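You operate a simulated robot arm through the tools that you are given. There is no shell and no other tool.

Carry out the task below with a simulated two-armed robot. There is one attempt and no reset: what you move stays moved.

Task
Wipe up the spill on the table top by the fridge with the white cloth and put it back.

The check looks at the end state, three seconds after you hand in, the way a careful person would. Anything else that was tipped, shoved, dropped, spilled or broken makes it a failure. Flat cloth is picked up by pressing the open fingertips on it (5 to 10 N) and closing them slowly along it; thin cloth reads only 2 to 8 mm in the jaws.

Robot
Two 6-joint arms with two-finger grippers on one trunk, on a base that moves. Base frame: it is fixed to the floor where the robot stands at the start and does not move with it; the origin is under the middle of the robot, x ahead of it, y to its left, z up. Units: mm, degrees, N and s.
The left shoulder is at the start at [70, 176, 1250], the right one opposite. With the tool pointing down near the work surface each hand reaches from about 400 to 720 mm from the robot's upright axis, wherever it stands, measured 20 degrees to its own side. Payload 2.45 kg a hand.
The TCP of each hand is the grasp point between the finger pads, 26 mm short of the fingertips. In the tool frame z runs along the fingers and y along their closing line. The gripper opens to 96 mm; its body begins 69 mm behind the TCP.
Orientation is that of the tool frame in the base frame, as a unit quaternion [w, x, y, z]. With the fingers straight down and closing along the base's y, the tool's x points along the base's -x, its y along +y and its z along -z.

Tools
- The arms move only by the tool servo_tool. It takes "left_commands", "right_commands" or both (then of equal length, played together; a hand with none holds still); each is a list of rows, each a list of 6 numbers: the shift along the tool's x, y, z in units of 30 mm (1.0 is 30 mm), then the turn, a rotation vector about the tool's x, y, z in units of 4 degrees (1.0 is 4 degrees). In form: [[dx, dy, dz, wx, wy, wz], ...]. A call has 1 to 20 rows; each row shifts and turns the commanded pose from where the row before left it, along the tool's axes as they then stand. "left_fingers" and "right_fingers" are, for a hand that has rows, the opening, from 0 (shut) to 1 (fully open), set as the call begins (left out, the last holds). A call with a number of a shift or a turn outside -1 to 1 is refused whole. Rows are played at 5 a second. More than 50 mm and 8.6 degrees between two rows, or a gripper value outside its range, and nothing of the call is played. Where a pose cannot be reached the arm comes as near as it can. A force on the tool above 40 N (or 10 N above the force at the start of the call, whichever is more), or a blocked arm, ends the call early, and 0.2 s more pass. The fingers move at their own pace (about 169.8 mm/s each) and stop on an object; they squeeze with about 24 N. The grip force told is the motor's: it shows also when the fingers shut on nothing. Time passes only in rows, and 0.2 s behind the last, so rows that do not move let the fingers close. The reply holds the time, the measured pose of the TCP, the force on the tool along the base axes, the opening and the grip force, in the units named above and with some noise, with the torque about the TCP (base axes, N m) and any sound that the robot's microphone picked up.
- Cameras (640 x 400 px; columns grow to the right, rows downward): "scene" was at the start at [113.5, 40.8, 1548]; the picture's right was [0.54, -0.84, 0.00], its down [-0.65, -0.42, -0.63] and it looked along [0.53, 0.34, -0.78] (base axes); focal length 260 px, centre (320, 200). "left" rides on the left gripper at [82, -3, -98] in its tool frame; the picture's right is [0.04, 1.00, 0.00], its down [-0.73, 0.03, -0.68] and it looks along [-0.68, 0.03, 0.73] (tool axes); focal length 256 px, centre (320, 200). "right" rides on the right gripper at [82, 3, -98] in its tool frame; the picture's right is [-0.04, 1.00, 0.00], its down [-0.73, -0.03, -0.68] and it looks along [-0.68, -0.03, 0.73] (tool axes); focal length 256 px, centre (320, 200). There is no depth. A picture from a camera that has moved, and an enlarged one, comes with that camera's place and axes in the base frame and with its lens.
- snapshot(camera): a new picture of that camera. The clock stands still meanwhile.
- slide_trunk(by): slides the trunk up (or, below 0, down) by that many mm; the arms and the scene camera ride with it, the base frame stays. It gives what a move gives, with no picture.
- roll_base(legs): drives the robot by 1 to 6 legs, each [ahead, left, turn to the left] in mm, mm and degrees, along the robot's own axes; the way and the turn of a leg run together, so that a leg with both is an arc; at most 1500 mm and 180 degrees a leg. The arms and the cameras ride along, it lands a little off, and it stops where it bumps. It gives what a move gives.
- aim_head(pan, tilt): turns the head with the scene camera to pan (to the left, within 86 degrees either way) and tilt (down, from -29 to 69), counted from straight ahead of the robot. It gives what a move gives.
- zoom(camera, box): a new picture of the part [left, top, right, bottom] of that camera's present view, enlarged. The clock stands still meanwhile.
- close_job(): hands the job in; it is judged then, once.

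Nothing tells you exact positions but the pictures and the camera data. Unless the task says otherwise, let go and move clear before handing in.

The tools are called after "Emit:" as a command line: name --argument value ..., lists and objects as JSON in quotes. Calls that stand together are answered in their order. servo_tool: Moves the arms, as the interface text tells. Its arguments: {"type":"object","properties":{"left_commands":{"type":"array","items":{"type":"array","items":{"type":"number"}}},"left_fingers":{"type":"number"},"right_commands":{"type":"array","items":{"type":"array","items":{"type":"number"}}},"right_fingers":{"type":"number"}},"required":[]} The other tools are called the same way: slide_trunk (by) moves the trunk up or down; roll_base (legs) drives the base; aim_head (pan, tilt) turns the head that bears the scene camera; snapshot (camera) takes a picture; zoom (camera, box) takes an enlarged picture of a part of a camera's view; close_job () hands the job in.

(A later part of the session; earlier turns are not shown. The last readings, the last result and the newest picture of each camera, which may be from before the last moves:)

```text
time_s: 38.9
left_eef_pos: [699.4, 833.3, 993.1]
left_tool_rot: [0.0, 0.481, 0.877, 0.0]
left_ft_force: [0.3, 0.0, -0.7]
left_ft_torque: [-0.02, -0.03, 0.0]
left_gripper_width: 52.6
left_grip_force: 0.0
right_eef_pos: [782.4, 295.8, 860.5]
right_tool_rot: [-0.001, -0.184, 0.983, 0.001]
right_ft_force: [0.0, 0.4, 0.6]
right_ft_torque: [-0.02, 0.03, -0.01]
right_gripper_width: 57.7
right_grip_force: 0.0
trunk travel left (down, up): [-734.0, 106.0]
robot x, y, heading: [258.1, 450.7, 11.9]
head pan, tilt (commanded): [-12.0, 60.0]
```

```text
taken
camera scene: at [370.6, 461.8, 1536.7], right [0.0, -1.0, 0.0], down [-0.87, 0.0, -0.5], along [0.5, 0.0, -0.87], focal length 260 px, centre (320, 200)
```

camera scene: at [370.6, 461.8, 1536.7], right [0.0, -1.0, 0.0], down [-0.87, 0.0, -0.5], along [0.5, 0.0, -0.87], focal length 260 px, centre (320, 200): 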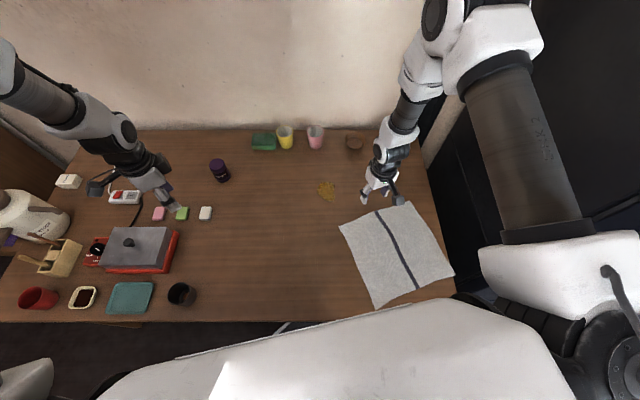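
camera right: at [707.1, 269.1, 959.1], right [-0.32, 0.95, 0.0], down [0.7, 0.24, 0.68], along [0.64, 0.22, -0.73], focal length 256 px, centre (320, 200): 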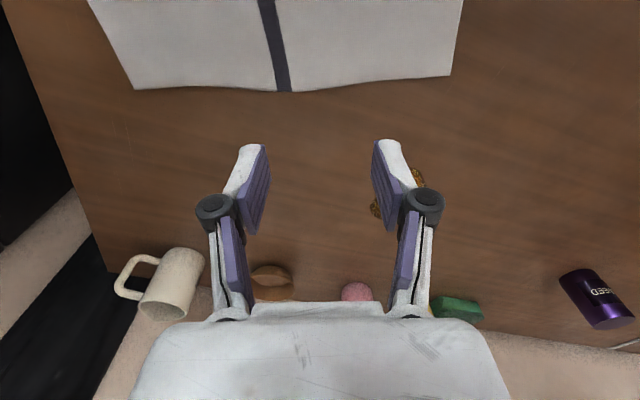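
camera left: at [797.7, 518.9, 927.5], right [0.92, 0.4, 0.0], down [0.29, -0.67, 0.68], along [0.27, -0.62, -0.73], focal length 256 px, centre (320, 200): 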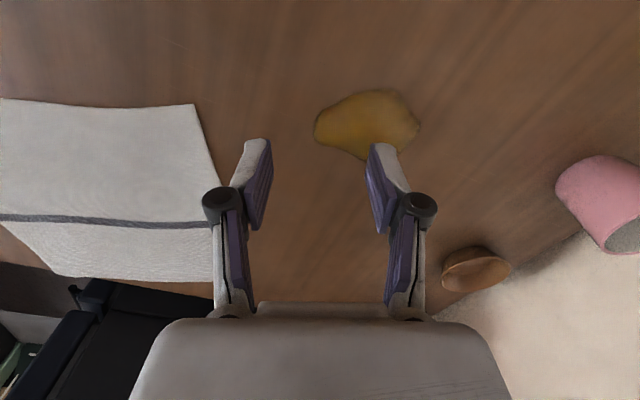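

The right hand is straight above the far edge, well aligned. I'll move 38 mm inward over the cloth and down to about 15 mm above it.

Emit:
servo_tool --right_commands '[[0, 0, 0.6, 0, 0, 0], [0.3, 0.08, 0.6, 0, 0, 0], [0.3, 0.08, 0.6, 0, 0, 0], [0.33, 0.08, 0.6, 0, 0, 0], [0.33, 0.09, 0.6, 0, 0, 0], [0, 0, 0.2, 0, 0, 0], [0, 0, 0, 0, 0, 0]]'

Emit:
snapshot --camera "right"

Emit:
zoom --camera "scene" --box '[300, 140, 460, 300]'

```text
time_s: 40.5
left_eef_pos: [700.3, 832.6, 993.6]
left_tool_rot: [0.001, 0.481, 0.877, -0.001]
left_ft_force: [0.3, 0.2, 0.6]
left_ft_torque: [-0.01, -0.06, -0.03]
left_gripper_width: 52.9
left_grip_force: 0.0
right_eef_pos: [763.0, 291.3, 803.0]
right_tool_rot: [-0.003, -0.184, 0.983, -0.004]
right_ft_force: [-0.2, -0.1, 0.0]
right_ft_torque: [0.01, 0.01, 0.0]
right_gripper_width: 57.6
right_grip_force: 0.1
right hand out of reach, approached as far as the arm can: row 3, 4, 5, 6
trunk travel left (down, up): [-734.0, 106.0]
robot x, y, heading: [256.5, 451.1, 12.0]
head pan, tilt (commanded): [-12.0, 60.0]
```

```text
taken
camera right: at [688.0, 265.5, 901.4], right [-0.32, 0.95, -0.01], down [0.7, 0.24, 0.67], along [0.64, 0.21, -0.74], focal length 256 px, centre (320, 200)
```

right: 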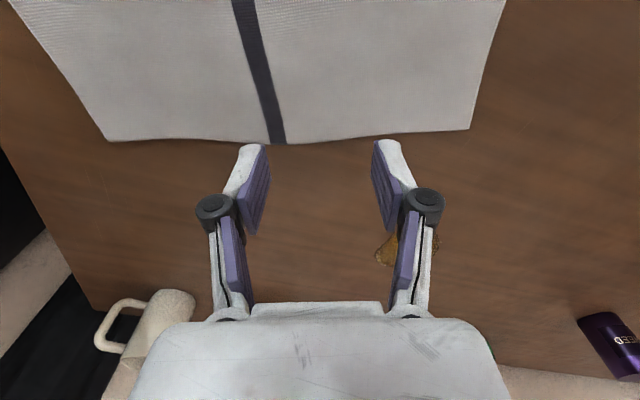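

```text
2.50 times, centred on (380, 220) of scene
camera zoom: at [371.1, 462.3, 1536.6], right [0.0, -1.0, 0.0], down [-0.87, 0.0, -0.5], along [0.5, 0.0, -0.87], focal length 650 px, centre (170, 150)
```

zoom: 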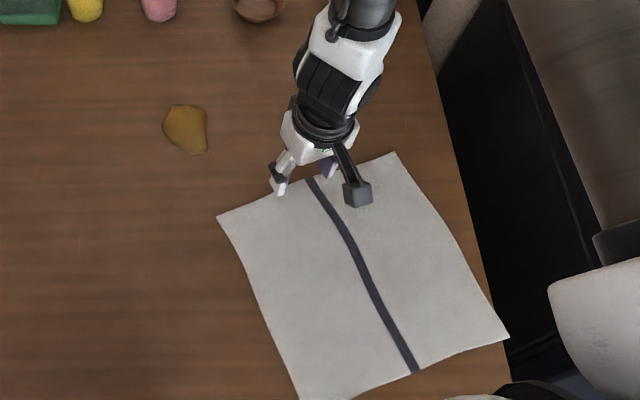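

The right hand is at its near limit about 20 mm short of the pinch point. I'll roll the base back 28 mm so both the pinch point and the far end of the spill fall within reach.

Emit:
roll_base --legs '[[-28, 0, 0]]'

Emit:
snapshot --camera "right"

```text
time_s: 41.3
left_eef_pos: [676.9, 827.0, 991.0]
left_tool_rot: [-0.001, 0.48, 0.877, -0.002]
left_ft_force: [0.4, 0.5, -0.3]
left_ft_torque: [0.01, 0.05, 0.0]
left_gripper_width: 52.7
left_grip_force: 0.1
right_eef_pos: [739.8, 284.7, 801.1]
right_tool_rot: [-0.005, -0.184, 0.983, -0.005]
right_ft_force: [-0.3, 0.8, -1.0]
right_ft_torque: [-0.06, 0.05, -0.03]
right_gripper_width: 57.4
right_grip_force: 0.1
trunk travel left (down, up): [-734.0, 106.0]
robot x, y, heading: [230.4, 445.0, 11.8]
head pan, tilt (commanded): [-12.0, 60.0]
```

```text
taken
camera right: at [664.4, 260.4, 899.6], right [-0.32, 0.95, -0.01], down [0.7, 0.24, 0.67], along [0.64, 0.21, -0.74], focal length 256 px, centre (320, 200)
```

right: 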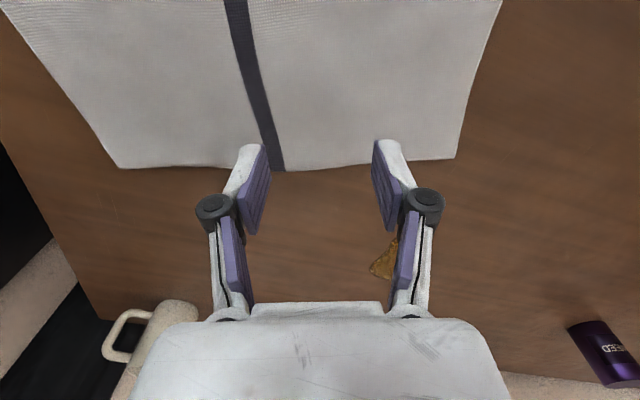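

The pinch point is now 44 mm inside the far edge and within reach. I'll lower the hand toward the cloth and then feel for contact in small steps.

Emit:
servo_tool --right_commands '[[0, 0.08, 0.3, 0, 0, 0], [0, 0.08, 0.3, 0, 0, 0], [0, 0.08, 0.3, 0, 0, 0], [0, 0.08, 0.3, 0, 0, 0], [0, 0, 0.15, 0, 0, 0], [0, 0, 0, 0, 0, 0]]'

Emit:
snapshot --camera "right"

```text
time_s: 42.7
left_eef_pos: [672.8, 825.6, 993.2]
left_tool_rot: [0.001, 0.481, 0.877, 0.0]
left_ft_force: [-0.3, -0.7, 0.0]
left_ft_torque: [0.01, 0.0, 0.02]
left_gripper_width: 52.7
left_grip_force: 0.0
right_eef_pos: [732.9, 294.1, 762.0]
right_tool_rot: [-0.003, -0.185, 0.983, -0.005]
right_ft_force: [0.6, 0.1, -0.4]
right_ft_torque: [0.02, 0.01, 0.02]
right_gripper_width: 57.9
right_grip_force: 0.0
trunk travel left (down, up): [-734.0, 106.0]
robot x, y, heading: [225.1, 450.3, 12.4]
head pan, tilt (commanded): [-12.0, 60.0]
```

```text
taken
camera right: at [657.4, 268.5, 861.4], right [-0.32, 0.95, -0.01], down [0.7, 0.24, 0.67], along [0.64, 0.21, -0.74], focal length 256 px, centre (320, 200)
```

right: 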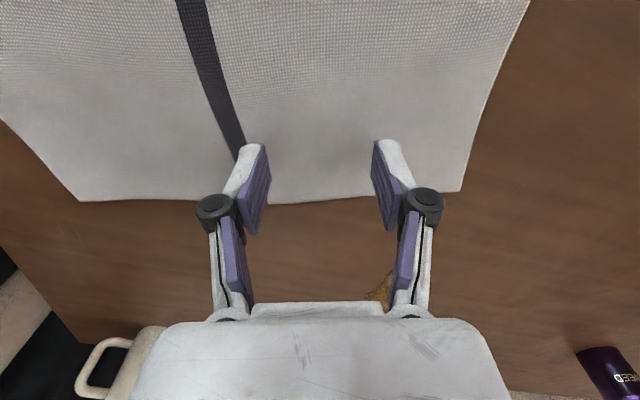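

Emit:
servo_tool --right_commands '[[0, 0, 0.1, 0, 0, 0], [0, 0, 0.1, 0, 0, 0], [0, 0, 0, 0, 0, 0]]'

Emit:
servo_tool --right_commands '[[0, 0, 0.07, 0, 0, 0], [0, 0, 0, 0, 0, 0]]'

Emit:
servo_tool --right_commands '[[0, 0, 0.07, 0, 0, 0], [0, 0, 0, 0, 0, 0]]'

```text
time_s: 43.5
left_eef_pos: [672.1, 827.3, 993.6]
left_tool_rot: [0.001, 0.481, 0.877, 0.0]
left_ft_force: [0.0, -0.5, 0.3]
left_ft_torque: [-0.04, -0.01, -0.01]
left_gripper_width: 53.0
left_grip_force: 0.1
right_eef_pos: [734.5, 293.8, 756.2]
right_tool_rot: [-0.004, -0.183, 0.983, -0.006]
right_ft_force: [0.3, -0.4, -0.2]
right_ft_torque: [0.01, -0.01, 0.01]
right_gripper_width: 57.4
right_grip_force: 0.1
trunk travel left (down, up): [-734.0, 106.0]
robot x, y, heading: [231.8, 446.6, 11.7]
head pan, tilt (commanded): [-12.0, 60.0]
```

```text
time_s: 44.1
left_eef_pos: [671.4, 825.9, 993.1]
left_tool_rot: [0.0, 0.481, 0.877, -0.001]
left_ft_force: [0.4, 0.0, 0.8]
left_ft_torque: [0.02, 0.02, 0.01]
left_gripper_width: 52.8
left_grip_force: 0.1
right_eef_pos: [733.1, 294.1, 754.9]
right_tool_rot: [-0.003, -0.183, 0.983, -0.005]
right_ft_force: [0.1, -0.1, 0.2]
right_ft_torque: [0.02, -0.02, -0.01]
right_gripper_width: 57.7
right_grip_force: 0.1
trunk travel left (down, up): [-734.0, 106.0]
robot x, y, heading: [228.8, 445.4, 12.1]
head pan, tilt (commanded): [-12.0, 60.0]
```

```text
time_s: 44.7
left_eef_pos: [672.6, 826.8, 992.8]
left_tool_rot: [0.001, 0.482, 0.876, -0.001]
left_ft_force: [-1.1, -0.5, -0.1]
left_ft_torque: [0.0, 0.0, 0.02]
left_gripper_width: 52.9
left_grip_force: 0.0
right_eef_pos: [732.2, 294.5, 751.7]
right_tool_rot: [-0.003, -0.185, 0.983, -0.005]
right_ft_force: [0.1, 0.4, -0.1]
right_ft_torque: [-0.01, 0.0, -0.01]
right_gripper_width: 57.5
right_grip_force: 0.0
trunk travel left (down, up): [-734.0, 106.0]
robot x, y, heading: [228.7, 445.3, 11.5]
head pan, tilt (commanded): [-12.0, 60.0]
```

No contact yet at TCP z≈752. I'll go on down in 2 mm steps.

Emit:
servo_tool --right_commands '[[0, 0, 0.07, 0, 0, 0], [0, 0, 0, 0, 0, 0]]'

Emit:
servo_tool --right_commands '[[0, 0, 0.05, 0, 0, 0], [0, 0, 0, 0, 0, 0]]'

Emit:
servo_tool --right_commands '[[0, 0, 0.05, 0, 0, 0], [0, 0, 0, 0, 0, 0]]'

```text
time_s: 45.3
left_eef_pos: [672.6, 826.6, 992.1]
left_tool_rot: [0.001, 0.481, 0.877, -0.001]
left_ft_force: [-0.5, -0.7, -0.2]
left_ft_torque: [0.0, -0.01, -0.02]
left_gripper_width: 52.9
left_grip_force: 0.1
right_eef_pos: [733.8, 294.0, 751.2]
right_tool_rot: [-0.003, -0.185, 0.983, -0.005]
right_ft_force: [-0.5, 0.3, 0.3]
right_ft_torque: [0.01, 0.01, 0.0]
right_gripper_width: 57.7
right_grip_force: 0.1
trunk travel left (down, up): [-734.0, 106.0]
robot x, y, heading: [224.9, 443.7, 12.2]
head pan, tilt (commanded): [-12.0, 60.0]
```

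```text
time_s: 45.9
left_eef_pos: [672.6, 827.4, 992.8]
left_tool_rot: [0.001, 0.481, 0.876, 0.0]
left_ft_force: [0.4, -0.3, 0.3]
left_ft_torque: [-0.02, -0.02, 0.01]
left_gripper_width: 52.9
left_grip_force: 0.1
right_eef_pos: [733.3, 293.2, 748.4]
right_tool_rot: [-0.003, -0.184, 0.983, -0.005]
right_ft_force: [0.3, 0.7, 0.1]
right_ft_torque: [0.03, 0.0, -0.02]
right_gripper_width: 57.8
right_grip_force: 0.1
trunk travel left (down, up): [-734.0, 106.0]
robot x, y, heading: [229.1, 448.5, 11.8]
head pan, tilt (commanded): [-12.0, 60.0]
```

```text
time_s: 46.5
left_eef_pos: [672.7, 826.8, 993.5]
left_tool_rot: [0.001, 0.48, 0.877, 0.0]
left_ft_force: [0.4, 0.0, -0.1]
left_ft_torque: [0.02, -0.01, -0.03]
left_gripper_width: 52.6
left_grip_force: 0.2
right_eef_pos: [732.9, 292.8, 748.0]
right_tool_rot: [-0.003, -0.184, 0.983, -0.005]
right_ft_force: [0.3, 0.3, -0.1]
right_ft_torque: [0.02, 0.0, 0.01]
right_gripper_width: 57.8
right_grip_force: 0.0
trunk travel left (down, up): [-734.0, 106.0]
robot x, y, heading: [230.6, 446.5, 11.9]
head pan, tilt (commanded): [-12.0, 60.0]
```

Emit:
servo_tool --right_commands '[[0, 0, 0.05, 0, 0, 0], [0, 0, 0, 0, 0, 0]]'

Emit:
servo_tool --right_commands '[[0, 0, 0.05, 0, 0, 0], [0, 0, 0, 0, 0, 0]]'

Emit:
zoom --camera "right" --box '[200, 100, 460, 260]'

```text
time_s: 47.1
left_eef_pos: [672.7, 826.7, 992.2]
left_tool_rot: [0.001, 0.481, 0.877, -0.001]
left_ft_force: [0.1, 0.4, -0.5]
left_ft_torque: [-0.02, 0.0, 0.04]
left_gripper_width: 53.1
left_grip_force: 0.0
right_eef_pos: [733.4, 294.4, 746.0]
right_tool_rot: [-0.004, -0.184, 0.983, -0.005]
right_ft_force: [0.5, 0.7, -0.3]
right_ft_torque: [0.01, -0.04, 0.0]
right_gripper_width: 57.8
right_grip_force: 0.0
trunk travel left (down, up): [-734.0, 106.0]
robot x, y, heading: [229.0, 446.8, 12.1]
head pan, tilt (commanded): [-12.0, 60.0]
```

```text
time_s: 47.7
left_eef_pos: [673.1, 827.1, 992.6]
left_tool_rot: [0.001, 0.482, 0.876, 0.0]
left_ft_force: [0.0, 0.0, -0.2]
left_ft_torque: [0.04, 0.01, -0.04]
left_gripper_width: 53.0
left_grip_force: 0.1
right_eef_pos: [732.3, 293.7, 745.3]
right_tool_rot: [-0.003, -0.183, 0.983, -0.006]
right_ft_force: [-2.2, 3.1, 16.5]
right_ft_torque: [0.64, 0.2, -0.01]
right_gripper_width: 56.9
right_grip_force: 8.1
trunk travel left (down, up): [-734.0, 106.0]
robot x, y, heading: [229.2, 443.5, 11.8]
head pan, tilt (commanded): [-12.0, 60.0]
```

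```text
2.46 times, centred on (330, 180) of right
camera zoom: at [657.4, 268.4, 843.0], right [-0.32, 0.95, -0.01], down [0.7, 0.25, 0.67], along [0.64, 0.21, -0.74], focal length 630 px, centre (295, 249)
```

zoom: 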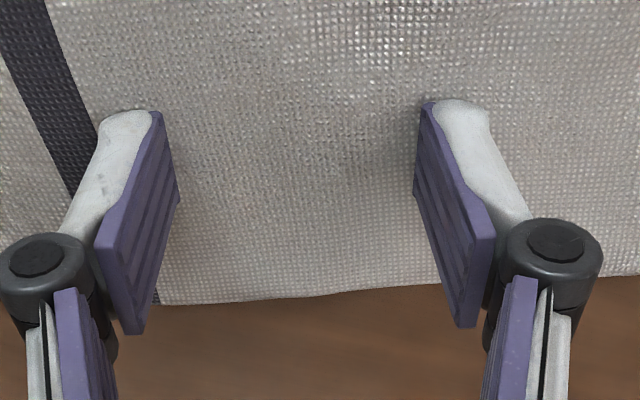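

Contact is at TCP z≈745 (cloth surface about z≈718), with 16 N mostly on one finger because the tool leans about 0.6°. I'll level the hand and ease off to 5–10 N.

Emit:
servo_tool --right_commands '[[0, 0, -0.015, -0.15, 0, 0], [0, 0, 0, 0, 0, 0]]'

```text
time_s: 48.3
left_eef_pos: [673.0, 827.3, 993.4]
left_tool_rot: [0.001, 0.481, 0.876, -0.001]
left_ft_force: [-0.4, 0.4, -0.4]
left_ft_torque: [-0.01, 0.0, -0.01]
left_gripper_width: 52.9
left_grip_force: 0.0
right_eef_pos: [733.9, 294.0, 744.5]
right_tool_rot: [-0.006, -0.184, 0.983, -0.005]
right_ft_force: [-0.8, 0.1, 2.5]
right_ft_torque: [0.05, 0.02, -0.01]
right_gripper_width: 57.7
right_grip_force: 0.5
trunk travel left (down, up): [-734.0, 106.0]
robot x, y, heading: [229.9, 450.5, 12.1]
head pan, tilt (commanded): [-12.0, 60.0]
```

Emit:
servo_tool --right_commands '[[0, 0, 0.015, -0.08, 0, 0], [0, 0, 0, 0, 0, 0]]'

```text
time_s: 48.9
left_eef_pos: [672.8, 826.5, 992.7]
left_tool_rot: [0.0, 0.482, 0.876, -0.001]
left_ft_force: [0.4, 0.3, 0.9]
left_ft_torque: [0.02, 0.0, 0.02]
left_gripper_width: 52.7
left_grip_force: 0.0
right_eef_pos: [732.3, 292.1, 744.3]
right_tool_rot: [-0.011, -0.184, 0.983, -0.005]
right_ft_force: [-0.9, 0.4, 2.4]
right_ft_torque: [0.09, 0.02, 0.01]
right_gripper_width: 58.4
right_grip_force: 0.8
trunk travel left (down, up): [-734.0, 106.0]
robot x, y, heading: [232.7, 444.3, 11.9]
head pan, tilt (commanded): [-12.0, 60.0]
```

Emit:
servo_tool --right_commands '[[0, 0, 0.01, 0, 0, 0], [0, 0, 0, 0, 0, 0], [0, 0, 0, 0, 0, 0]]'

```text
time_s: 49.7
left_eef_pos: [671.4, 828.0, 993.1]
left_tool_rot: [0.001, 0.481, 0.877, 0.0]
left_ft_force: [-0.8, 0.6, 0.8]
left_ft_torque: [0.0, 0.01, -0.02]
left_gripper_width: 52.8
left_grip_force: 0.0
right_eef_pos: [733.3, 291.1, 742.6]
right_tool_rot: [-0.006, -0.184, 0.983, -0.003]
right_ft_force: [0.9, 0.7, 8.8]
right_ft_torque: [0.03, -0.1, 0.02]
right_gripper_width: 58.6
right_grip_force: 0.1
right hand out of reach, approached as far as the arm can: row 1
trunk travel left (down, up): [-734.0, 106.0]
robot x, y, heading: [228.4, 447.2, 11.8]
head pan, tilt (commanded): [-12.0, 60.0]
```

Force is now 8.8 N, evenly shared, though the arm is at its near limit here. I'll close the fingers slowly in steps, watching the force.

Emit:
servo_tool --right_commands '[[0, 0, 0, 0, 0, 0], [0, 0, 0, 0, 0, 0]]' --right_fingers 0.52

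Emit:
servo_tool --right_commands '[[0, 0, 0, 0, 0, 0], [0, 0, 0, 0, 0, 0]]' --right_fingers 0.45

Emit:
zoom --camera "right" --box '[200, 100, 460, 260]'

```text
time_s: 50.3
left_eef_pos: [672.5, 826.9, 993.9]
left_tool_rot: [0.001, 0.481, 0.877, 0.001]
left_ft_force: [0.5, 0.3, 0.8]
left_ft_torque: [-0.01, -0.04, 0.0]
left_gripper_width: 52.8
left_grip_force: 0.0
right_eef_pos: [733.5, 290.6, 742.9]
right_tool_rot: [-0.008, -0.183, 0.983, -0.003]
right_ft_force: [-0.7, -1.0, 2.2]
right_ft_torque: [0.03, -0.06, 0.04]
right_gripper_width: 53.4
right_grip_force: 0.1
trunk travel left (down, up): [-734.0, 106.0]
robot x, y, heading: [228.2, 444.4, 12.1]
head pan, tilt (commanded): [-12.0, 60.0]
```

```text
time_s: 50.9
left_eef_pos: [672.4, 825.0, 993.1]
left_tool_rot: [0.001, 0.48, 0.877, -0.001]
left_ft_force: [-0.3, 0.2, 0.4]
left_ft_torque: [0.02, -0.02, 0.0]
left_gripper_width: 52.6
left_grip_force: 0.1
right_eef_pos: [732.7, 291.4, 742.4]
right_tool_rot: [-0.007, -0.184, 0.983, -0.004]
right_ft_force: [-0.6, 0.6, 3.1]
right_ft_torque: [0.02, -0.04, 0.01]
right_gripper_width: 46.9
right_grip_force: 0.1
trunk travel left (down, up): [-734.0, 106.0]
robot x, y, heading: [229.4, 445.8, 11.9]
head pan, tilt (commanded): [-12.0, 60.0]
```

```text
2.46 times, centred on (330, 180) of right
camera zoom: at [658.8, 265.1, 842.0], right [-0.32, 0.95, 0.0], down [0.7, 0.24, 0.67], along [0.63, 0.21, -0.74], focal length 630 px, centre (295, 249)
```

zoom: 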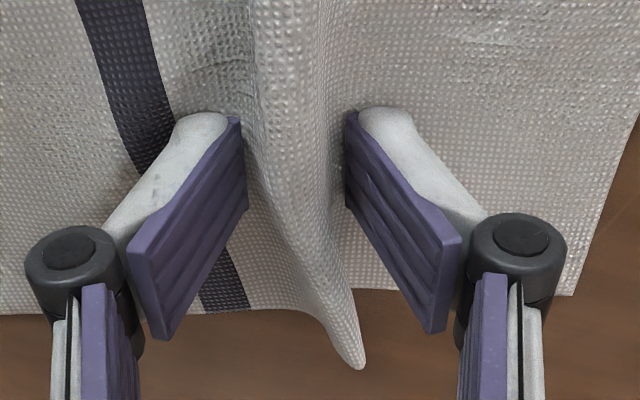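

A ridge of cloth is rising between the fingers, so the press-and-gather works. I'll keep closing.

Emit:
servo_tool --right_commands '[[0, 0, 0, 0, 0, 0], [0, 0, 0, 0, 0, 0]]' --right_fingers 0.36

Emit:
servo_tool --right_commands '[[0, 0, 0, 0, 0, 0], [0, 0, 0, 0, 0, 0]]' --right_fingers 0.27

Emit:
zoom --camera "right" --box '[200, 100, 460, 260]'

```text
time_s: 51.5
left_eef_pos: [672.3, 827.3, 993.8]
left_tool_rot: [0.002, 0.481, 0.877, 0.0]
left_ft_force: [-0.2, 0.4, 0.5]
left_ft_torque: [-0.01, 0.01, 0.02]
left_gripper_width: 52.9
left_grip_force: 0.0
right_eef_pos: [733.2, 291.2, 743.8]
right_tool_rot: [-0.006, -0.184, 0.983, -0.004]
right_ft_force: [1.2, 0.1, 9.9]
right_ft_torque: [-0.01, 0.01, 0.0]
right_gripper_width: 33.1
right_grip_force: 0.1
trunk travel left (down, up): [-734.0, 106.0]
robot x, y, heading: [229.2, 449.5, 11.9]
head pan, tilt (commanded): [-12.0, 60.0]
```

```text
time_s: 52.1
left_eef_pos: [669.4, 827.7, 992.6]
left_tool_rot: [0.001, 0.481, 0.877, 0.001]
left_ft_force: [0.0, 0.0, 0.5]
left_ft_torque: [0.01, 0.0, -0.05]
left_gripper_width: 53.1
left_grip_force: 0.1
right_eef_pos: [732.7, 291.6, 745.0]
right_tool_rot: [-0.006, -0.184, 0.983, -0.002]
right_ft_force: [-3.3, -3.3, 38.8]
right_ft_torque: [-0.08, -0.01, -0.02]
right_gripper_width: 25.9
right_grip_force: 17.1
trunk travel left (down, up): [-734.0, 106.0]
robot x, y, heading: [229.1, 448.5, 11.8]
head pan, tilt (commanded): [-12.0, 60.0]
```

```text
2.46 times, centred on (330, 180) of right
camera zoom: at [658.2, 265.4, 843.2], right [-0.32, 0.95, 0.0], down [0.7, 0.24, 0.67], along [0.63, 0.21, -0.74], focal length 630 px, centre (295, 249)
```

zoom: 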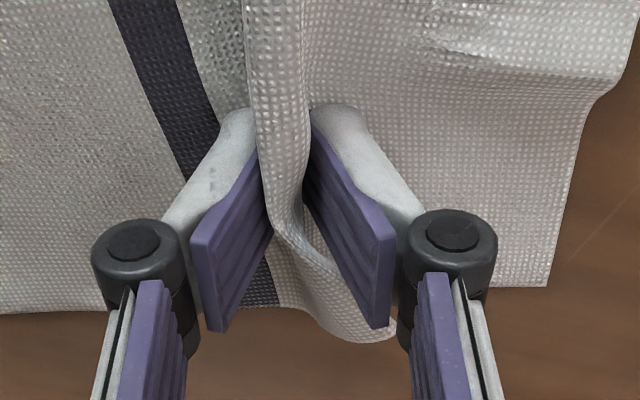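

The fingertips reach further out as they close, so the force has risen to 39 N. I'll raise 2.4 mm before closing the rest.

Emit:
servo_tool --right_commands '[[0, 0, -0.08, 0, 0, 0], [0, 0, 0, 0, 0, 0]]'

Emit:
servo_tool --right_commands '[[0, 0, 0, 0, 0, 0], [0, 0, 0, 0, 0, 0]]' --right_fingers 0.18

```text
time_s: 52.7
left_eef_pos: [670.5, 826.2, 993.2]
left_tool_rot: [0.002, 0.481, 0.877, 0.001]
left_ft_force: [0.9, 0.2, -0.6]
left_ft_torque: [-0.03, 0.0, 0.04]
left_gripper_width: 52.9
left_grip_force: 0.1
right_eef_pos: [730.5, 288.6, 743.7]
right_tool_rot: [-0.011, -0.183, 0.983, -0.004]
right_ft_force: [-3.1, -0.9, 40.0]
right_ft_torque: [-0.01, -0.11, 0.02]
right_gripper_width: 25.4
right_grip_force: 16.5
trunk travel left (down, up): [-734.0, 106.0]
robot x, y, heading: [230.0, 446.2, 11.8]
head pan, tilt (commanded): [-12.0, 60.0]
```

```text
time_s: 53.4
left_eef_pos: [670.2, 826.7, 994.1]
left_tool_rot: [0.001, 0.48, 0.877, 0.0]
left_ft_force: [0.6, 1.0, -0.4]
left_ft_torque: [0.04, 0.01, 0.0]
left_gripper_width: 52.7
left_grip_force: 0.0
right_eef_pos: [731.1, 290.2, 746.2]
right_tool_rot: [-0.011, -0.184, 0.983, -0.005]
right_ft_force: [-3.6, 1.8, 23.3]
right_ft_torque: [0.16, 0.03, 0.02]
right_gripper_width: 23.2
right_grip_force: 0.8
trunk travel left (down, up): [-734.0, 106.0]
robot x, y, heading: [227.3, 446.1, 11.9]
head pan, tilt (commanded): [-12.0, 60.0]
stopped in row 2 (right hand): the force on the tool passed its limit at 59 N (the readings are from after the stop); the commanded pose is now the measured one
```

Emit:
servo_tool --right_commands '[[0, 0, -0.05, 0, 0, 0], [0, 0, 0, 0, 0, 0]]'

Emit:
servo_tool --right_commands '[[0, 0, -0.05, 0, 0, 0], [0, 0, 0, 0, 0, 0]]'

Emit:
zoom --camera "right" --box '[200, 100, 460, 260]'

```text
time_s: 54.0
left_eef_pos: [672.0, 827.5, 993.6]
left_tool_rot: [0.001, 0.481, 0.877, 0.0]
left_ft_force: [0.3, -0.1, 0.2]
left_ft_torque: [0.0, -0.01, 0.01]
left_gripper_width: 52.8
left_grip_force: 0.0
right_eef_pos: [732.5, 290.0, 745.5]
right_tool_rot: [-0.01, -0.185, 0.983, -0.005]
right_ft_force: [0.4, 0.2, 8.9]
right_ft_torque: [0.02, -0.06, -0.03]
right_gripper_width: 19.0
right_grip_force: 0.1
trunk travel left (down, up): [-734.0, 106.0]
robot x, y, heading: [230.2, 449.0, 11.8]
head pan, tilt (commanded): [-12.0, 60.0]
```

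```text
time_s: 54.6
left_eef_pos: [672.9, 827.4, 993.2]
left_tool_rot: [0.001, 0.481, 0.877, -0.001]
left_ft_force: [-1.0, -0.7, 0.6]
left_ft_torque: [-0.06, 0.01, -0.01]
left_gripper_width: 52.5
left_grip_force: 0.0
right_eef_pos: [731.7, 290.4, 746.8]
right_tool_rot: [-0.012, -0.185, 0.983, -0.004]
right_ft_force: [-0.6, 0.6, 5.7]
right_ft_torque: [0.02, -0.05, -0.01]
right_gripper_width: 17.7
right_grip_force: 0.0
trunk travel left (down, up): [-734.0, 106.0]
robot x, y, heading: [232.4, 446.5, 12.1]
head pan, tilt (commanded): [-12.0, 60.0]
```

```text
2.46 times, centred on (330, 180) of right
camera zoom: at [658.8, 264.6, 846.8], right [-0.32, 0.95, -0.01], down [0.71, 0.25, 0.66], along [0.63, 0.21, -0.75], focal length 630 px, centre (295, 249)
```

zoom: 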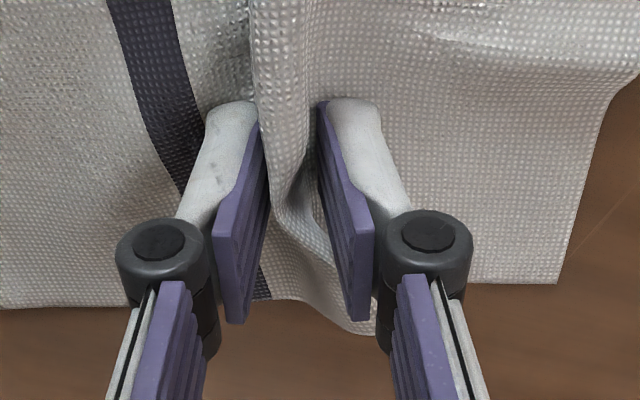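

Emit:
servo_tool --right_commands '[[0, 0, -0.02, 0, 0, 0], [0, 0, 0, 0, 0, 0]]' --right_fingers 0.12

Emit:
servo_tool --right_commands '[[0, 0, -0.02, 0, 0, 0], [0, 0, 0, 0, 0, 0]]' --right_fingers 0.06

Emit:
zoom --camera "right" --box '[200, 100, 460, 260]'

```text
time_s: 55.2
left_eef_pos: [671.9, 825.8, 992.0]
left_tool_rot: [0.0, 0.48, 0.877, -0.001]
left_ft_force: [-0.6, 0.4, 0.1]
left_ft_torque: [0.02, 0.0, 0.01]
left_gripper_width: 52.8
left_grip_force: 0.1
right_eef_pos: [733.0, 288.6, 747.7]
right_tool_rot: [-0.012, -0.184, 0.983, -0.005]
right_ft_force: [0.5, -0.6, 6.0]
right_ft_torque: [0.03, -0.04, 0.01]
right_gripper_width: 10.0
right_grip_force: 0.0
trunk travel left (down, up): [-734.0, 106.0]
robot x, y, heading: [230.3, 449.8, 11.8]
head pan, tilt (commanded): [-12.0, 60.0]
```

```text
time_s: 55.8
left_eef_pos: [672.2, 826.6, 992.8]
left_tool_rot: [0.002, 0.481, 0.877, 0.0]
left_ft_force: [0.4, -0.1, 0.1]
left_ft_torque: [-0.01, 0.0, 0.0]
left_gripper_width: 52.9
left_grip_force: 0.1
right_eef_pos: [732.6, 289.2, 748.6]
right_tool_rot: [-0.012, -0.184, 0.983, -0.004]
right_ft_force: [0.5, -0.2, -0.6]
right_ft_torque: [0.02, 0.0, 0.02]
right_gripper_width: 5.7
right_grip_force: 0.1
trunk travel left (down, up): [-734.0, 106.0]
robot x, y, heading: [228.0, 447.5, 11.8]
head pan, tilt (commanded): [-12.0, 60.0]
```

```text
2.46 times, centred on (330, 180) of right
camera zoom: at [659.2, 264.3, 847.8], right [-0.32, 0.95, -0.01], down [0.71, 0.25, 0.66], along [0.63, 0.21, -0.75], focal length 630 px, centre (295, 249)
```

zoom: 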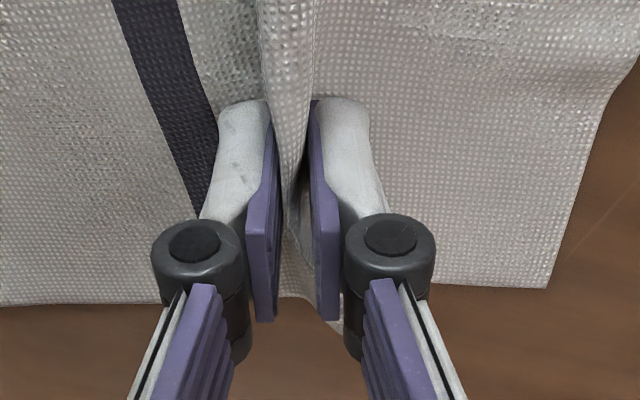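

Emit:
servo_tool --right_commands '[[0, 0, 0, 0, 0, 0], [0, 0, 0, 0, 0, 0], [0, 0, 0, 0, 0, 0]]' --right_fingers 0.0

Emit:
snapshot --camera "right"

Emit:
zoom --camera "scene" --box '[300, 140, 460, 300]'

```text
time_s: 56.6
left_eef_pos: [672.1, 827.2, 992.6]
left_tool_rot: [0.001, 0.481, 0.877, -0.001]
left_ft_force: [0.5, 0.3, -0.8]
left_ft_torque: [0.06, -0.01, 0.01]
left_gripper_width: 53.0
left_grip_force: 0.1
right_eef_pos: [732.5, 289.6, 747.8]
right_tool_rot: [-0.012, -0.185, 0.983, -0.005]
right_ft_force: [-0.2, -0.8, -0.2]
right_ft_torque: [0.02, -0.01, 0.0]
right_gripper_width: 1.5
right_grip_force: 22.1
trunk travel left (down, up): [-734.0, 106.0]
robot x, y, heading: [231.2, 446.7, 11.8]
head pan, tilt (commanded): [-12.0, 60.0]
```

```text
taken
camera right: at [659.3, 264.4, 847.8], right [-0.32, 0.95, -0.01], down [0.71, 0.25, 0.66], along [0.63, 0.21, -0.75], focal length 256 px, centre (320, 200)
```

right: 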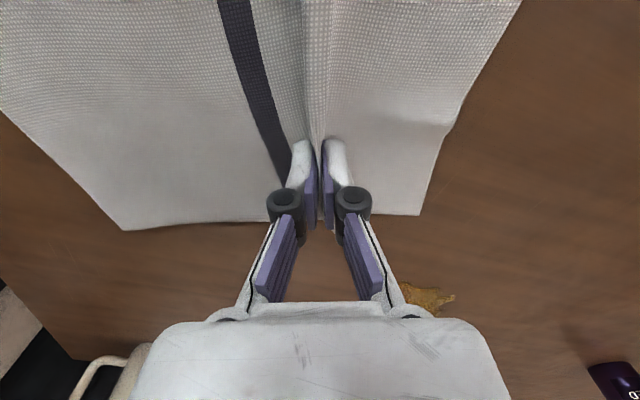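

```text
2.50 times, centred on (380, 220) of scene
camera zoom: at [344.0, 456.6, 1536.6], right [0.0, -1.0, 0.0], down [-0.87, 0.0, -0.5], along [0.5, 0.0, -0.87], focal length 650 px, centre (170, 150)
```

zoom: 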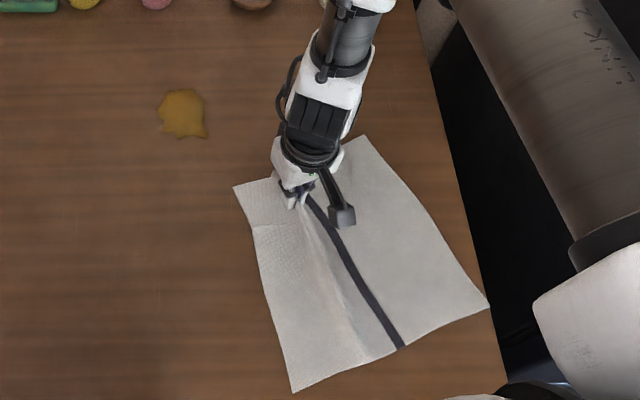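

The jaws read 1.5 mm with the cloth pleat between them. I'll test the hold with a short, light 30 mm drag toward the spill, straightening the hand's small lean on the way.

Emit:
servo_tool --right_commands '[[-0.3, 0.14, -0.015, 0, -0.12, 0], [-0.3, 0.14, -0.012, 0, -0.12, 0], [-0.3, 0.14, -0.008, 0, -0.12, 0], [0, 0, 0, 0, 0, 0]]'

Emit:
zoom --camera "scene" --box '[300, 140, 460, 300]'

Emit:
snapshot --camera "right"

```text
time_s: 57.6
left_eef_pos: [672.0, 826.9, 993.7]
left_tool_rot: [0.001, 0.481, 0.877, -0.001]
left_ft_force: [-0.8, 0.3, -0.4]
left_ft_torque: [0.01, 0.01, 0.0]
left_gripper_width: 52.8
left_grip_force: 0.1
right_eef_pos: [748.0, 304.8, 748.5]
right_tool_rot: [0.001, -0.183, 0.983, -0.001]
right_ft_force: [-0.1, 0.0, 4.5]
right_ft_torque: [-0.04, 0.0, 0.03]
right_gripper_width: 4.2
right_grip_force: 22.2
right hand out of reach, approached as far as the arm can: row 2
trunk travel left (down, up): [-734.0, 106.0]
robot x, y, heading: [229.1, 443.3, 11.9]
head pan, tilt (commanded): [-12.0, 60.0]
```

```text
2.50 times, centred on (380, 220) of scene
camera zoom: at [343.9, 456.5, 1536.7], right [0.0, -1.0, 0.0], down [-0.87, 0.0, -0.5], along [0.5, 0.0, -0.87], focal length 650 px, centre (170, 150)
```

zoom: 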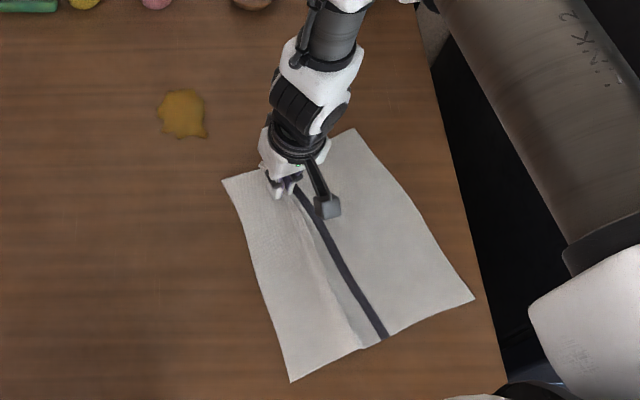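

```text
taken
camera right: at [671.9, 278.9, 845.9], right [-0.32, 0.95, 0.0], down [0.69, 0.24, 0.68], along [0.64, 0.22, -0.73], focal length 256 px, centre (320, 200)
```

right: 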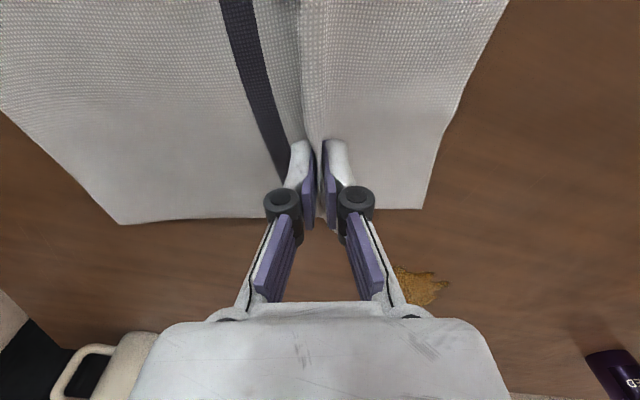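

The cloth follows, the jaws read 4.2 mm, and the hand is upright again. I'll drag on, lightly pressed, to the near edge of the spill.

Emit:
servo_tool --right_commands '[[-0.46, 0.2, 0, 0, 0, 0], [-0.46, 0.2, 0, 0, 0, 0], [-0.46, 0.2, 0, 0, 0, 0], [-0.46, 0.2, 0, 0, 0, 0], [-0.46, 0.2, 0, 0, 0, 0], [-0.46, 0.2, 0, 0, 0, 0], [-0.46, 0.2, 0, 0, 0, 0], [0, 0, 0, 0, 0, 0]]'

Emit:
snapshot --camera "scene"

Emit:
snapshot --camera "right"

```text
time_s: 59.4
left_eef_pos: [673.0, 827.3, 993.3]
left_tool_rot: [0.001, 0.482, 0.876, 0.0]
left_ft_force: [-0.3, 0.8, -0.7]
left_ft_torque: [0.03, -0.02, 0.01]
left_gripper_width: 52.7
left_grip_force: 0.1
right_eef_pos: [785.5, 394.9, 757.9]
right_tool_rot: [0.032, -0.184, 0.982, 0.015]
right_ft_force: [-0.4, 0.4, -0.1]
right_ft_torque: [0.07, 0.02, -0.01]
right_gripper_width: 2.9
right_grip_force: 21.8
right hand out of reach, approached as far as the arm can: row 1, 2, 3, 4, 5, 6
trunk travel left (down, up): [-734.0, 106.0]
robot x, y, heading: [231.1, 444.3, 12.0]
head pan, tilt (commanded): [-12.0, 60.0]
```

```text
taken
camera scene: at [343.8, 456.5, 1536.7], right [0.0, -1.0, 0.0], down [-0.87, 0.0, -0.5], along [0.5, 0.0, -0.87], focal length 260 px, centre (320, 200)
```

scene: 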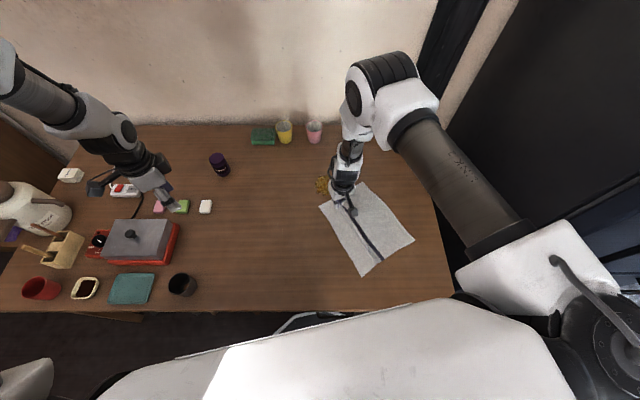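

```text
taken
camera right: at [704.1, 363.7, 850.7], right [-0.33, 0.95, 0.02], down [0.65, 0.21, 0.73], along [0.68, 0.25, -0.69], focal length 256 px, centre (320, 200)
```

right: 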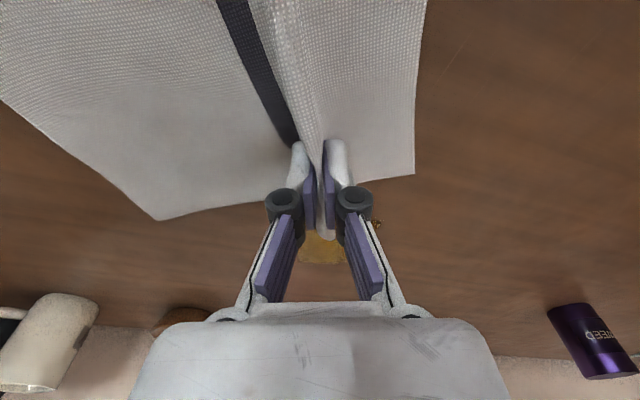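

The arm stalled near a wrist alignment (forearm parallel to the tool) and leaned about 4°, at (785, 395, 758); the cloth is still held and the leading edge is at the spill. I'll continue outward in small steps while straightening the hand.

Emit:
servo_tool --right_commands '[[-0.3, -0.05, 0.03, 0.05, 0.19, 0], [-0.3, -0.05, 0.03, 0.05, 0.19, 0], [-0.3, -0.05, 0.03, 0.05, 0.19, 0], [-0.3, -0.05, 0.03, 0.05, 0.19, 0], [-0.3, -0.05, 0.03, 0.05, 0.19, 0], [0, 0, 0, 0, 0, 0]]'

Emit:
snapshot --camera "right"

```text
time_s: 60.8
left_eef_pos: [671.5, 825.9, 993.7]
left_tool_rot: [0.001, 0.482, 0.876, -0.001]
left_ft_force: [-0.7, 0.8, 0.0]
left_ft_torque: [-0.01, 0.01, 0.01]
left_gripper_width: 53.1
left_grip_force: 0.0
right_eef_pos: [819.7, 408.5, 761.5]
right_tool_rot: [0.034, -0.186, 0.982, 0.025]
right_ft_force: [0.9, 0.1, -0.5]
right_ft_torque: [-0.03, 0.01, -0.02]
right_gripper_width: 1.7
right_grip_force: 21.9
right hand out of reach, approached as far as the arm can: row 2, 3
trunk travel left (down, up): [-734.0, 106.0]
robot x, y, heading: [230.4, 447.9, 11.8]
head pan, tilt (commanded): [-12.0, 60.0]
```

```text
taken
camera right: at [738.3, 374.9, 852.0], right [-0.33, 0.94, 0.04], down [0.65, 0.2, 0.73], along [0.68, 0.27, -0.68], focal length 256 px, centre (320, 200)
```

right: 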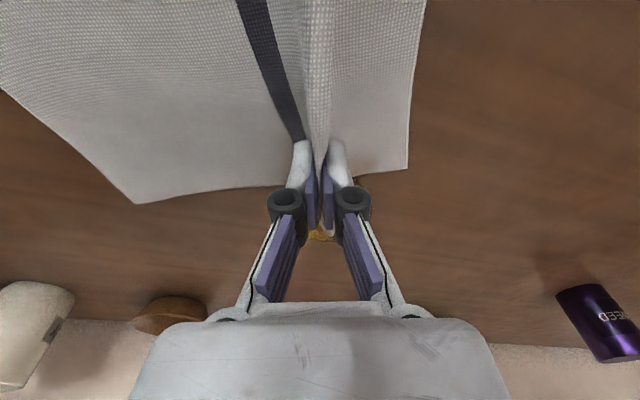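

Emit:
servo_tool --right_commands '[[-0.1, 0, 0, 0.09, 0.18, 0], [-0.1, 0, 0, 0.09, 0.18, 0], [-0.1, 0, 0, 0.09, 0.18, 0], [-0.1, 0, 0, 0.09, 0.18, 0], [-0.1, 0, 0, 0.09, 0.18, 0], [-0.1, 0, 0, 0.09, 0.18, 0], [0, 0, 0, 0, 0, 0]]'

```text
time_s: 62.4
left_eef_pos: [673.6, 827.5, 993.0]
left_tool_rot: [0.0, 0.481, 0.877, 0.0]
left_ft_force: [0.2, 0.2, 0.3]
left_ft_torque: [-0.02, 0.05, 0.01]
left_gripper_width: 52.9
left_grip_force: 0.1
right_eef_pos: [819.5, 407.6, 760.9]
right_tool_rot: [0.03, -0.187, 0.982, 0.028]
right_ft_force: [-0.1, -0.8, 2.1]
right_ft_torque: [-0.02, -0.07, 0.05]
right_gripper_width: 1.1
right_grip_force: 23.1
right hand out of reach, approached as far as the arm can: row 1, 3, 5, 6
trunk travel left (down, up): [-734.0, 106.0]
robot x, y, heading: [229.9, 445.6, 12.1]
head pan, tilt (commanded): [-12.0, 60.0]
```

Emit:
servo_tool --right_commands '[[0, 0, -0.1, 0.5, 1.0, 0], [0, 0, 0, 0, 0, 0]]'

```text
time_s: 63.0
left_eef_pos: [673.4, 827.0, 992.3]
left_tool_rot: [0.0, 0.481, 0.877, 0.0]
left_ft_force: [0.1, -0.1, -0.5]
left_ft_torque: [0.01, -0.01, -0.01]
left_gripper_width: 52.8
left_grip_force: 0.1
right_eef_pos: [818.8, 408.8, 761.7]
right_tool_rot: [0.031, -0.186, 0.982, 0.028]
right_ft_force: [-0.5, -0.1, 0.1]
right_ft_torque: [-0.01, -0.01, 0.03]
right_gripper_width: 4.5
right_grip_force: 23.1
right hand out of reach, approached as far as the arm can: row 1
trunk travel left (down, up): [-734.0, 106.0]
robot x, y, heading: [227.0, 446.8, 12.0]
head pan, tilt (commanded): [-12.0, 60.0]
```

Emit:
servo_tool --right_commands '[[-0.5, 0, 0.02, 0, 0, 0], [-0.5, 0, 0.02, 0, 0, 0], [0, 0, 0, 0, 0, 0]]'

```text
time_s: 63.8
left_eef_pos: [673.5, 826.2, 992.8]
left_tool_rot: [0.0, 0.481, 0.877, 0.0]
left_ft_force: [0.6, 0.1, 0.5]
left_ft_torque: [-0.01, -0.02, 0.0]
left_gripper_width: 52.6
left_grip_force: 0.1
right_eef_pos: [836.6, 413.5, 766.5]
right_tool_rot: [0.033, -0.186, 0.981, 0.036]
right_ft_force: [0.5, -0.2, -0.8]
right_ft_torque: [0.02, 0.03, -0.05]
right_gripper_width: 5.0
right_grip_force: 25.4
right hand out of reach, approached as far as the arm can: row 1, 2
trunk travel left (down, up): [-734.0, 106.0]
robot x, y, heading: [230.0, 451.7, 11.7]
head pan, tilt (commanded): [-12.0, 60.0]
```

The right wrist is caught in a near-singular posture at this height, which explains the lean and the missed steps. At the start the hands worked well with the shoulder about 290 mm above them, so I'll raise both hands with the cloth held and then lower the trunk to get that posture back.

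Emit:
servo_tool --right_commands '[[0, 0, -0.5, 0, 0, 0], [0, 0, -0.5, 0, 0, 0], [0, 0, -0.5, 0, 0, 0], [0, 0, -0.5, 0, 0, 0], [0, 0, 0, 0, 0, 0]]' --left_commands '[[0, 0, -0.7, 0, 0, 0], [0, 0, -0.7, 0, 0, 0], [0, 0, -0.7, 0, 0, 0], [0, 0, -0.7, 0, 0, 0], [0, 0, 0, 0, 0, 0]]'

Emit:
snapshot --camera "right"

Emit:
snapshot --camera "scene"

```text
time_s: 65.0
left_eef_pos: [671.8, 827.6, 1077.8]
left_tool_rot: [0.0, 0.481, 0.877, 0.0]
left_ft_force: [1.5, 0.9, -0.4]
left_ft_torque: [0.01, 0.01, 0.01]
left_gripper_width: 52.8
left_grip_force: 0.1
right_eef_pos: [832.1, 411.0, 825.9]
right_tool_rot: [0.03, -0.186, 0.982, 0.028]
right_ft_force: [-2.2, -0.9, -1.0]
right_ft_torque: [0.07, -0.02, -0.01]
right_gripper_width: 1.1
right_grip_force: 20.5
trunk travel left (down, up): [-734.0, 106.0]
robot x, y, heading: [230.2, 445.3, 11.9]
head pan, tilt (commanded): [-12.0, 60.0]
```

```text
taken
camera right: at [751.2, 377.7, 917.7], right [-0.33, 0.94, 0.05], down [0.66, 0.19, 0.73], along [0.68, 0.27, -0.69], focal length 256 px, centre (320, 200)
```

right: 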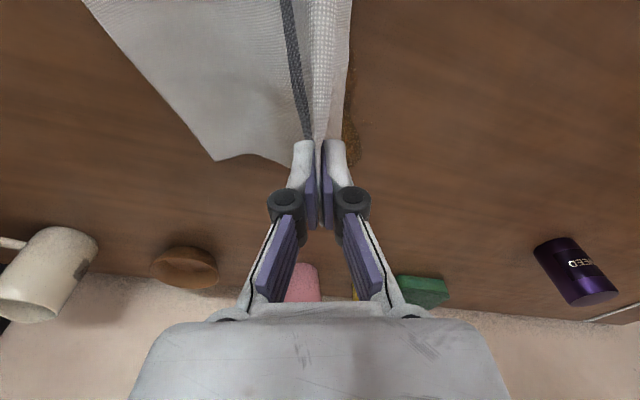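

```text
taken
camera scene: at [344.8, 456.8, 1536.6], right [0.0, -1.0, 0.0], down [-0.87, 0.0, -0.5], along [0.5, 0.0, -0.87], focal length 260 px, centre (320, 200)
```

scene: 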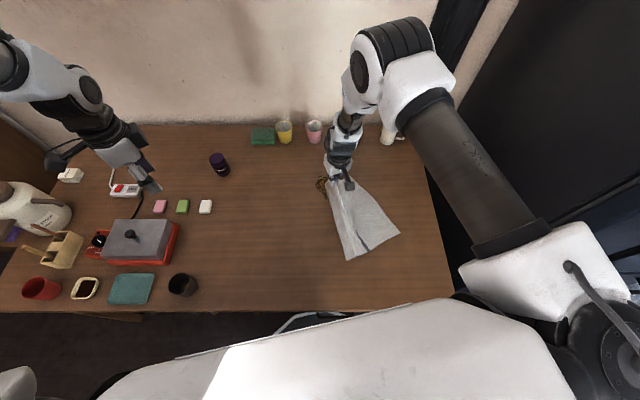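

Emit:
servo_tool --right_commands '[[0, 0, -0.2, 0.126, 0.198, 0], [0, 0, -0.2, 0.126, 0.198, 0], [0, 0, -0.2, 0.126, 0.198, 0], [0, 0, -0.2, 0.126, 0.198, 0], [0, 0, -0.2, 0.126, 0.198, 0], [0, 0, 0, 0, 0, 0]]'

```text
time_s: 66.4
left_eef_pos: [672.5, 829.1, 1078.7]
left_tool_rot: [0.0, 0.481, 0.877, 0.0]
left_ft_force: [-0.4, 0.3, 0.0]
left_ft_torque: [-0.02, 0.0, 0.01]
left_gripper_width: 52.9
left_grip_force: 0.1
right_eef_pos: [805.6, 413.2, 863.4]
right_tool_rot: [0.002, -0.187, 0.982, 0.004]
right_ft_force: [0.8, -0.5, 0.9]
right_ft_torque: [-0.02, 0.0, -0.01]
right_gripper_width: 2.3
right_grip_force: 22.4
right hand out of reach, approached as far as the arm can: row 3, 4, 5
trunk travel left (down, up): [-734.0, 106.0]
robot x, y, heading: [229.7, 446.9, 11.8]
head pan, tilt (commanded): [-12.0, 60.0]
```

Straightened but pushed inward, so the near limit grows as the hand hangs lower under the shoulder; lowering the trunk is right. I'll do it in stages: hands up, trunk down, keeping the cloth near the same height.

Emit:
servo_tool --right_commands '[[0, 0, -0.5, 0, 0, 0], [0, 0, -0.5, 0, 0, 0], [0, 0, -0.5, 0, 0, 0], [0, 0, -0.5, 0, 0, 0], [0, 0, 0, 0, 0, 0]]' --left_commands '[[0, 0, -0.5, 0, 0, 0], [0, 0, -0.5, 0, 0, 0], [0, 0, -0.5, 0, 0, 0], [0, 0, -0.5, 0, 0, 0], [0, 0, 0, 0, 0, 0]]'

Emit:
slide_trunk --by -90

Emit:
snapshot --camera "scene"

```text
time_s: 67.6
left_eef_pos: [671.8, 826.9, 1136.4]
left_tool_rot: [0.002, 0.481, 0.877, -0.001]
left_ft_force: [0.1, -0.5, 0.8]
left_ft_torque: [-0.01, 0.04, -0.01]
left_gripper_width: 53.0
left_grip_force: 0.0
right_eef_pos: [805.1, 414.5, 924.2]
right_tool_rot: [0.0, -0.187, 0.982, 0.0]
right_ft_force: [0.6, 0.8, -0.9]
right_ft_torque: [-0.03, 0.06, 0.01]
right_gripper_width: 4.1
right_grip_force: 22.8
trunk travel left (down, up): [-734.0, 106.0]
robot x, y, heading: [228.1, 450.3, 11.8]
head pan, tilt (commanded): [-12.0, 60.0]
```

```text
time_s: 68.8
left_eef_pos: [672.3, 828.5, 1046.7]
left_tool_rot: [0.0, 0.481, 0.877, -0.001]
left_ft_force: [0.7, 0.3, 0.2]
left_ft_torque: [0.01, -0.04, -0.03]
left_gripper_width: 53.0
left_grip_force: 0.1
right_eef_pos: [804.5, 414.2, 833.8]
right_tool_rot: [0.0, -0.186, 0.983, 0.0]
right_ft_force: [1.9, 0.1, 1.8]
right_ft_torque: [-0.1, -0.03, 0.02]
right_gripper_width: 2.9
right_grip_force: 28.2
trunk travel left (down, up): [-644.0, 196.0]
robot x, y, heading: [230.0, 448.8, 12.2]
head pan, tilt (commanded): [-12.0, 60.0]
```

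```text
taken
camera scene: at [343.7, 456.6, 1446.7], right [0.0, -1.0, 0.0], down [-0.87, 0.0, -0.5], along [0.5, 0.0, -0.87], focal length 260 px, centre (320, 200)
```

scene: 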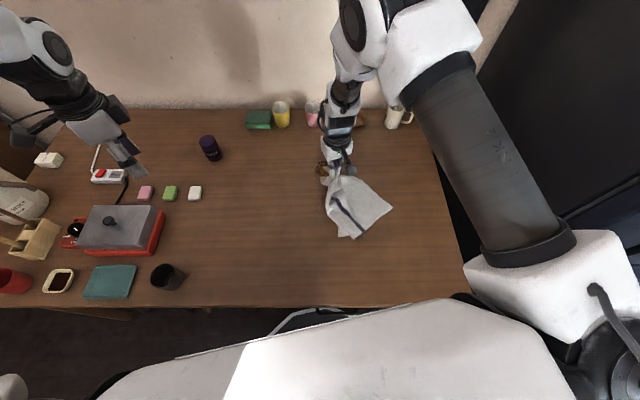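

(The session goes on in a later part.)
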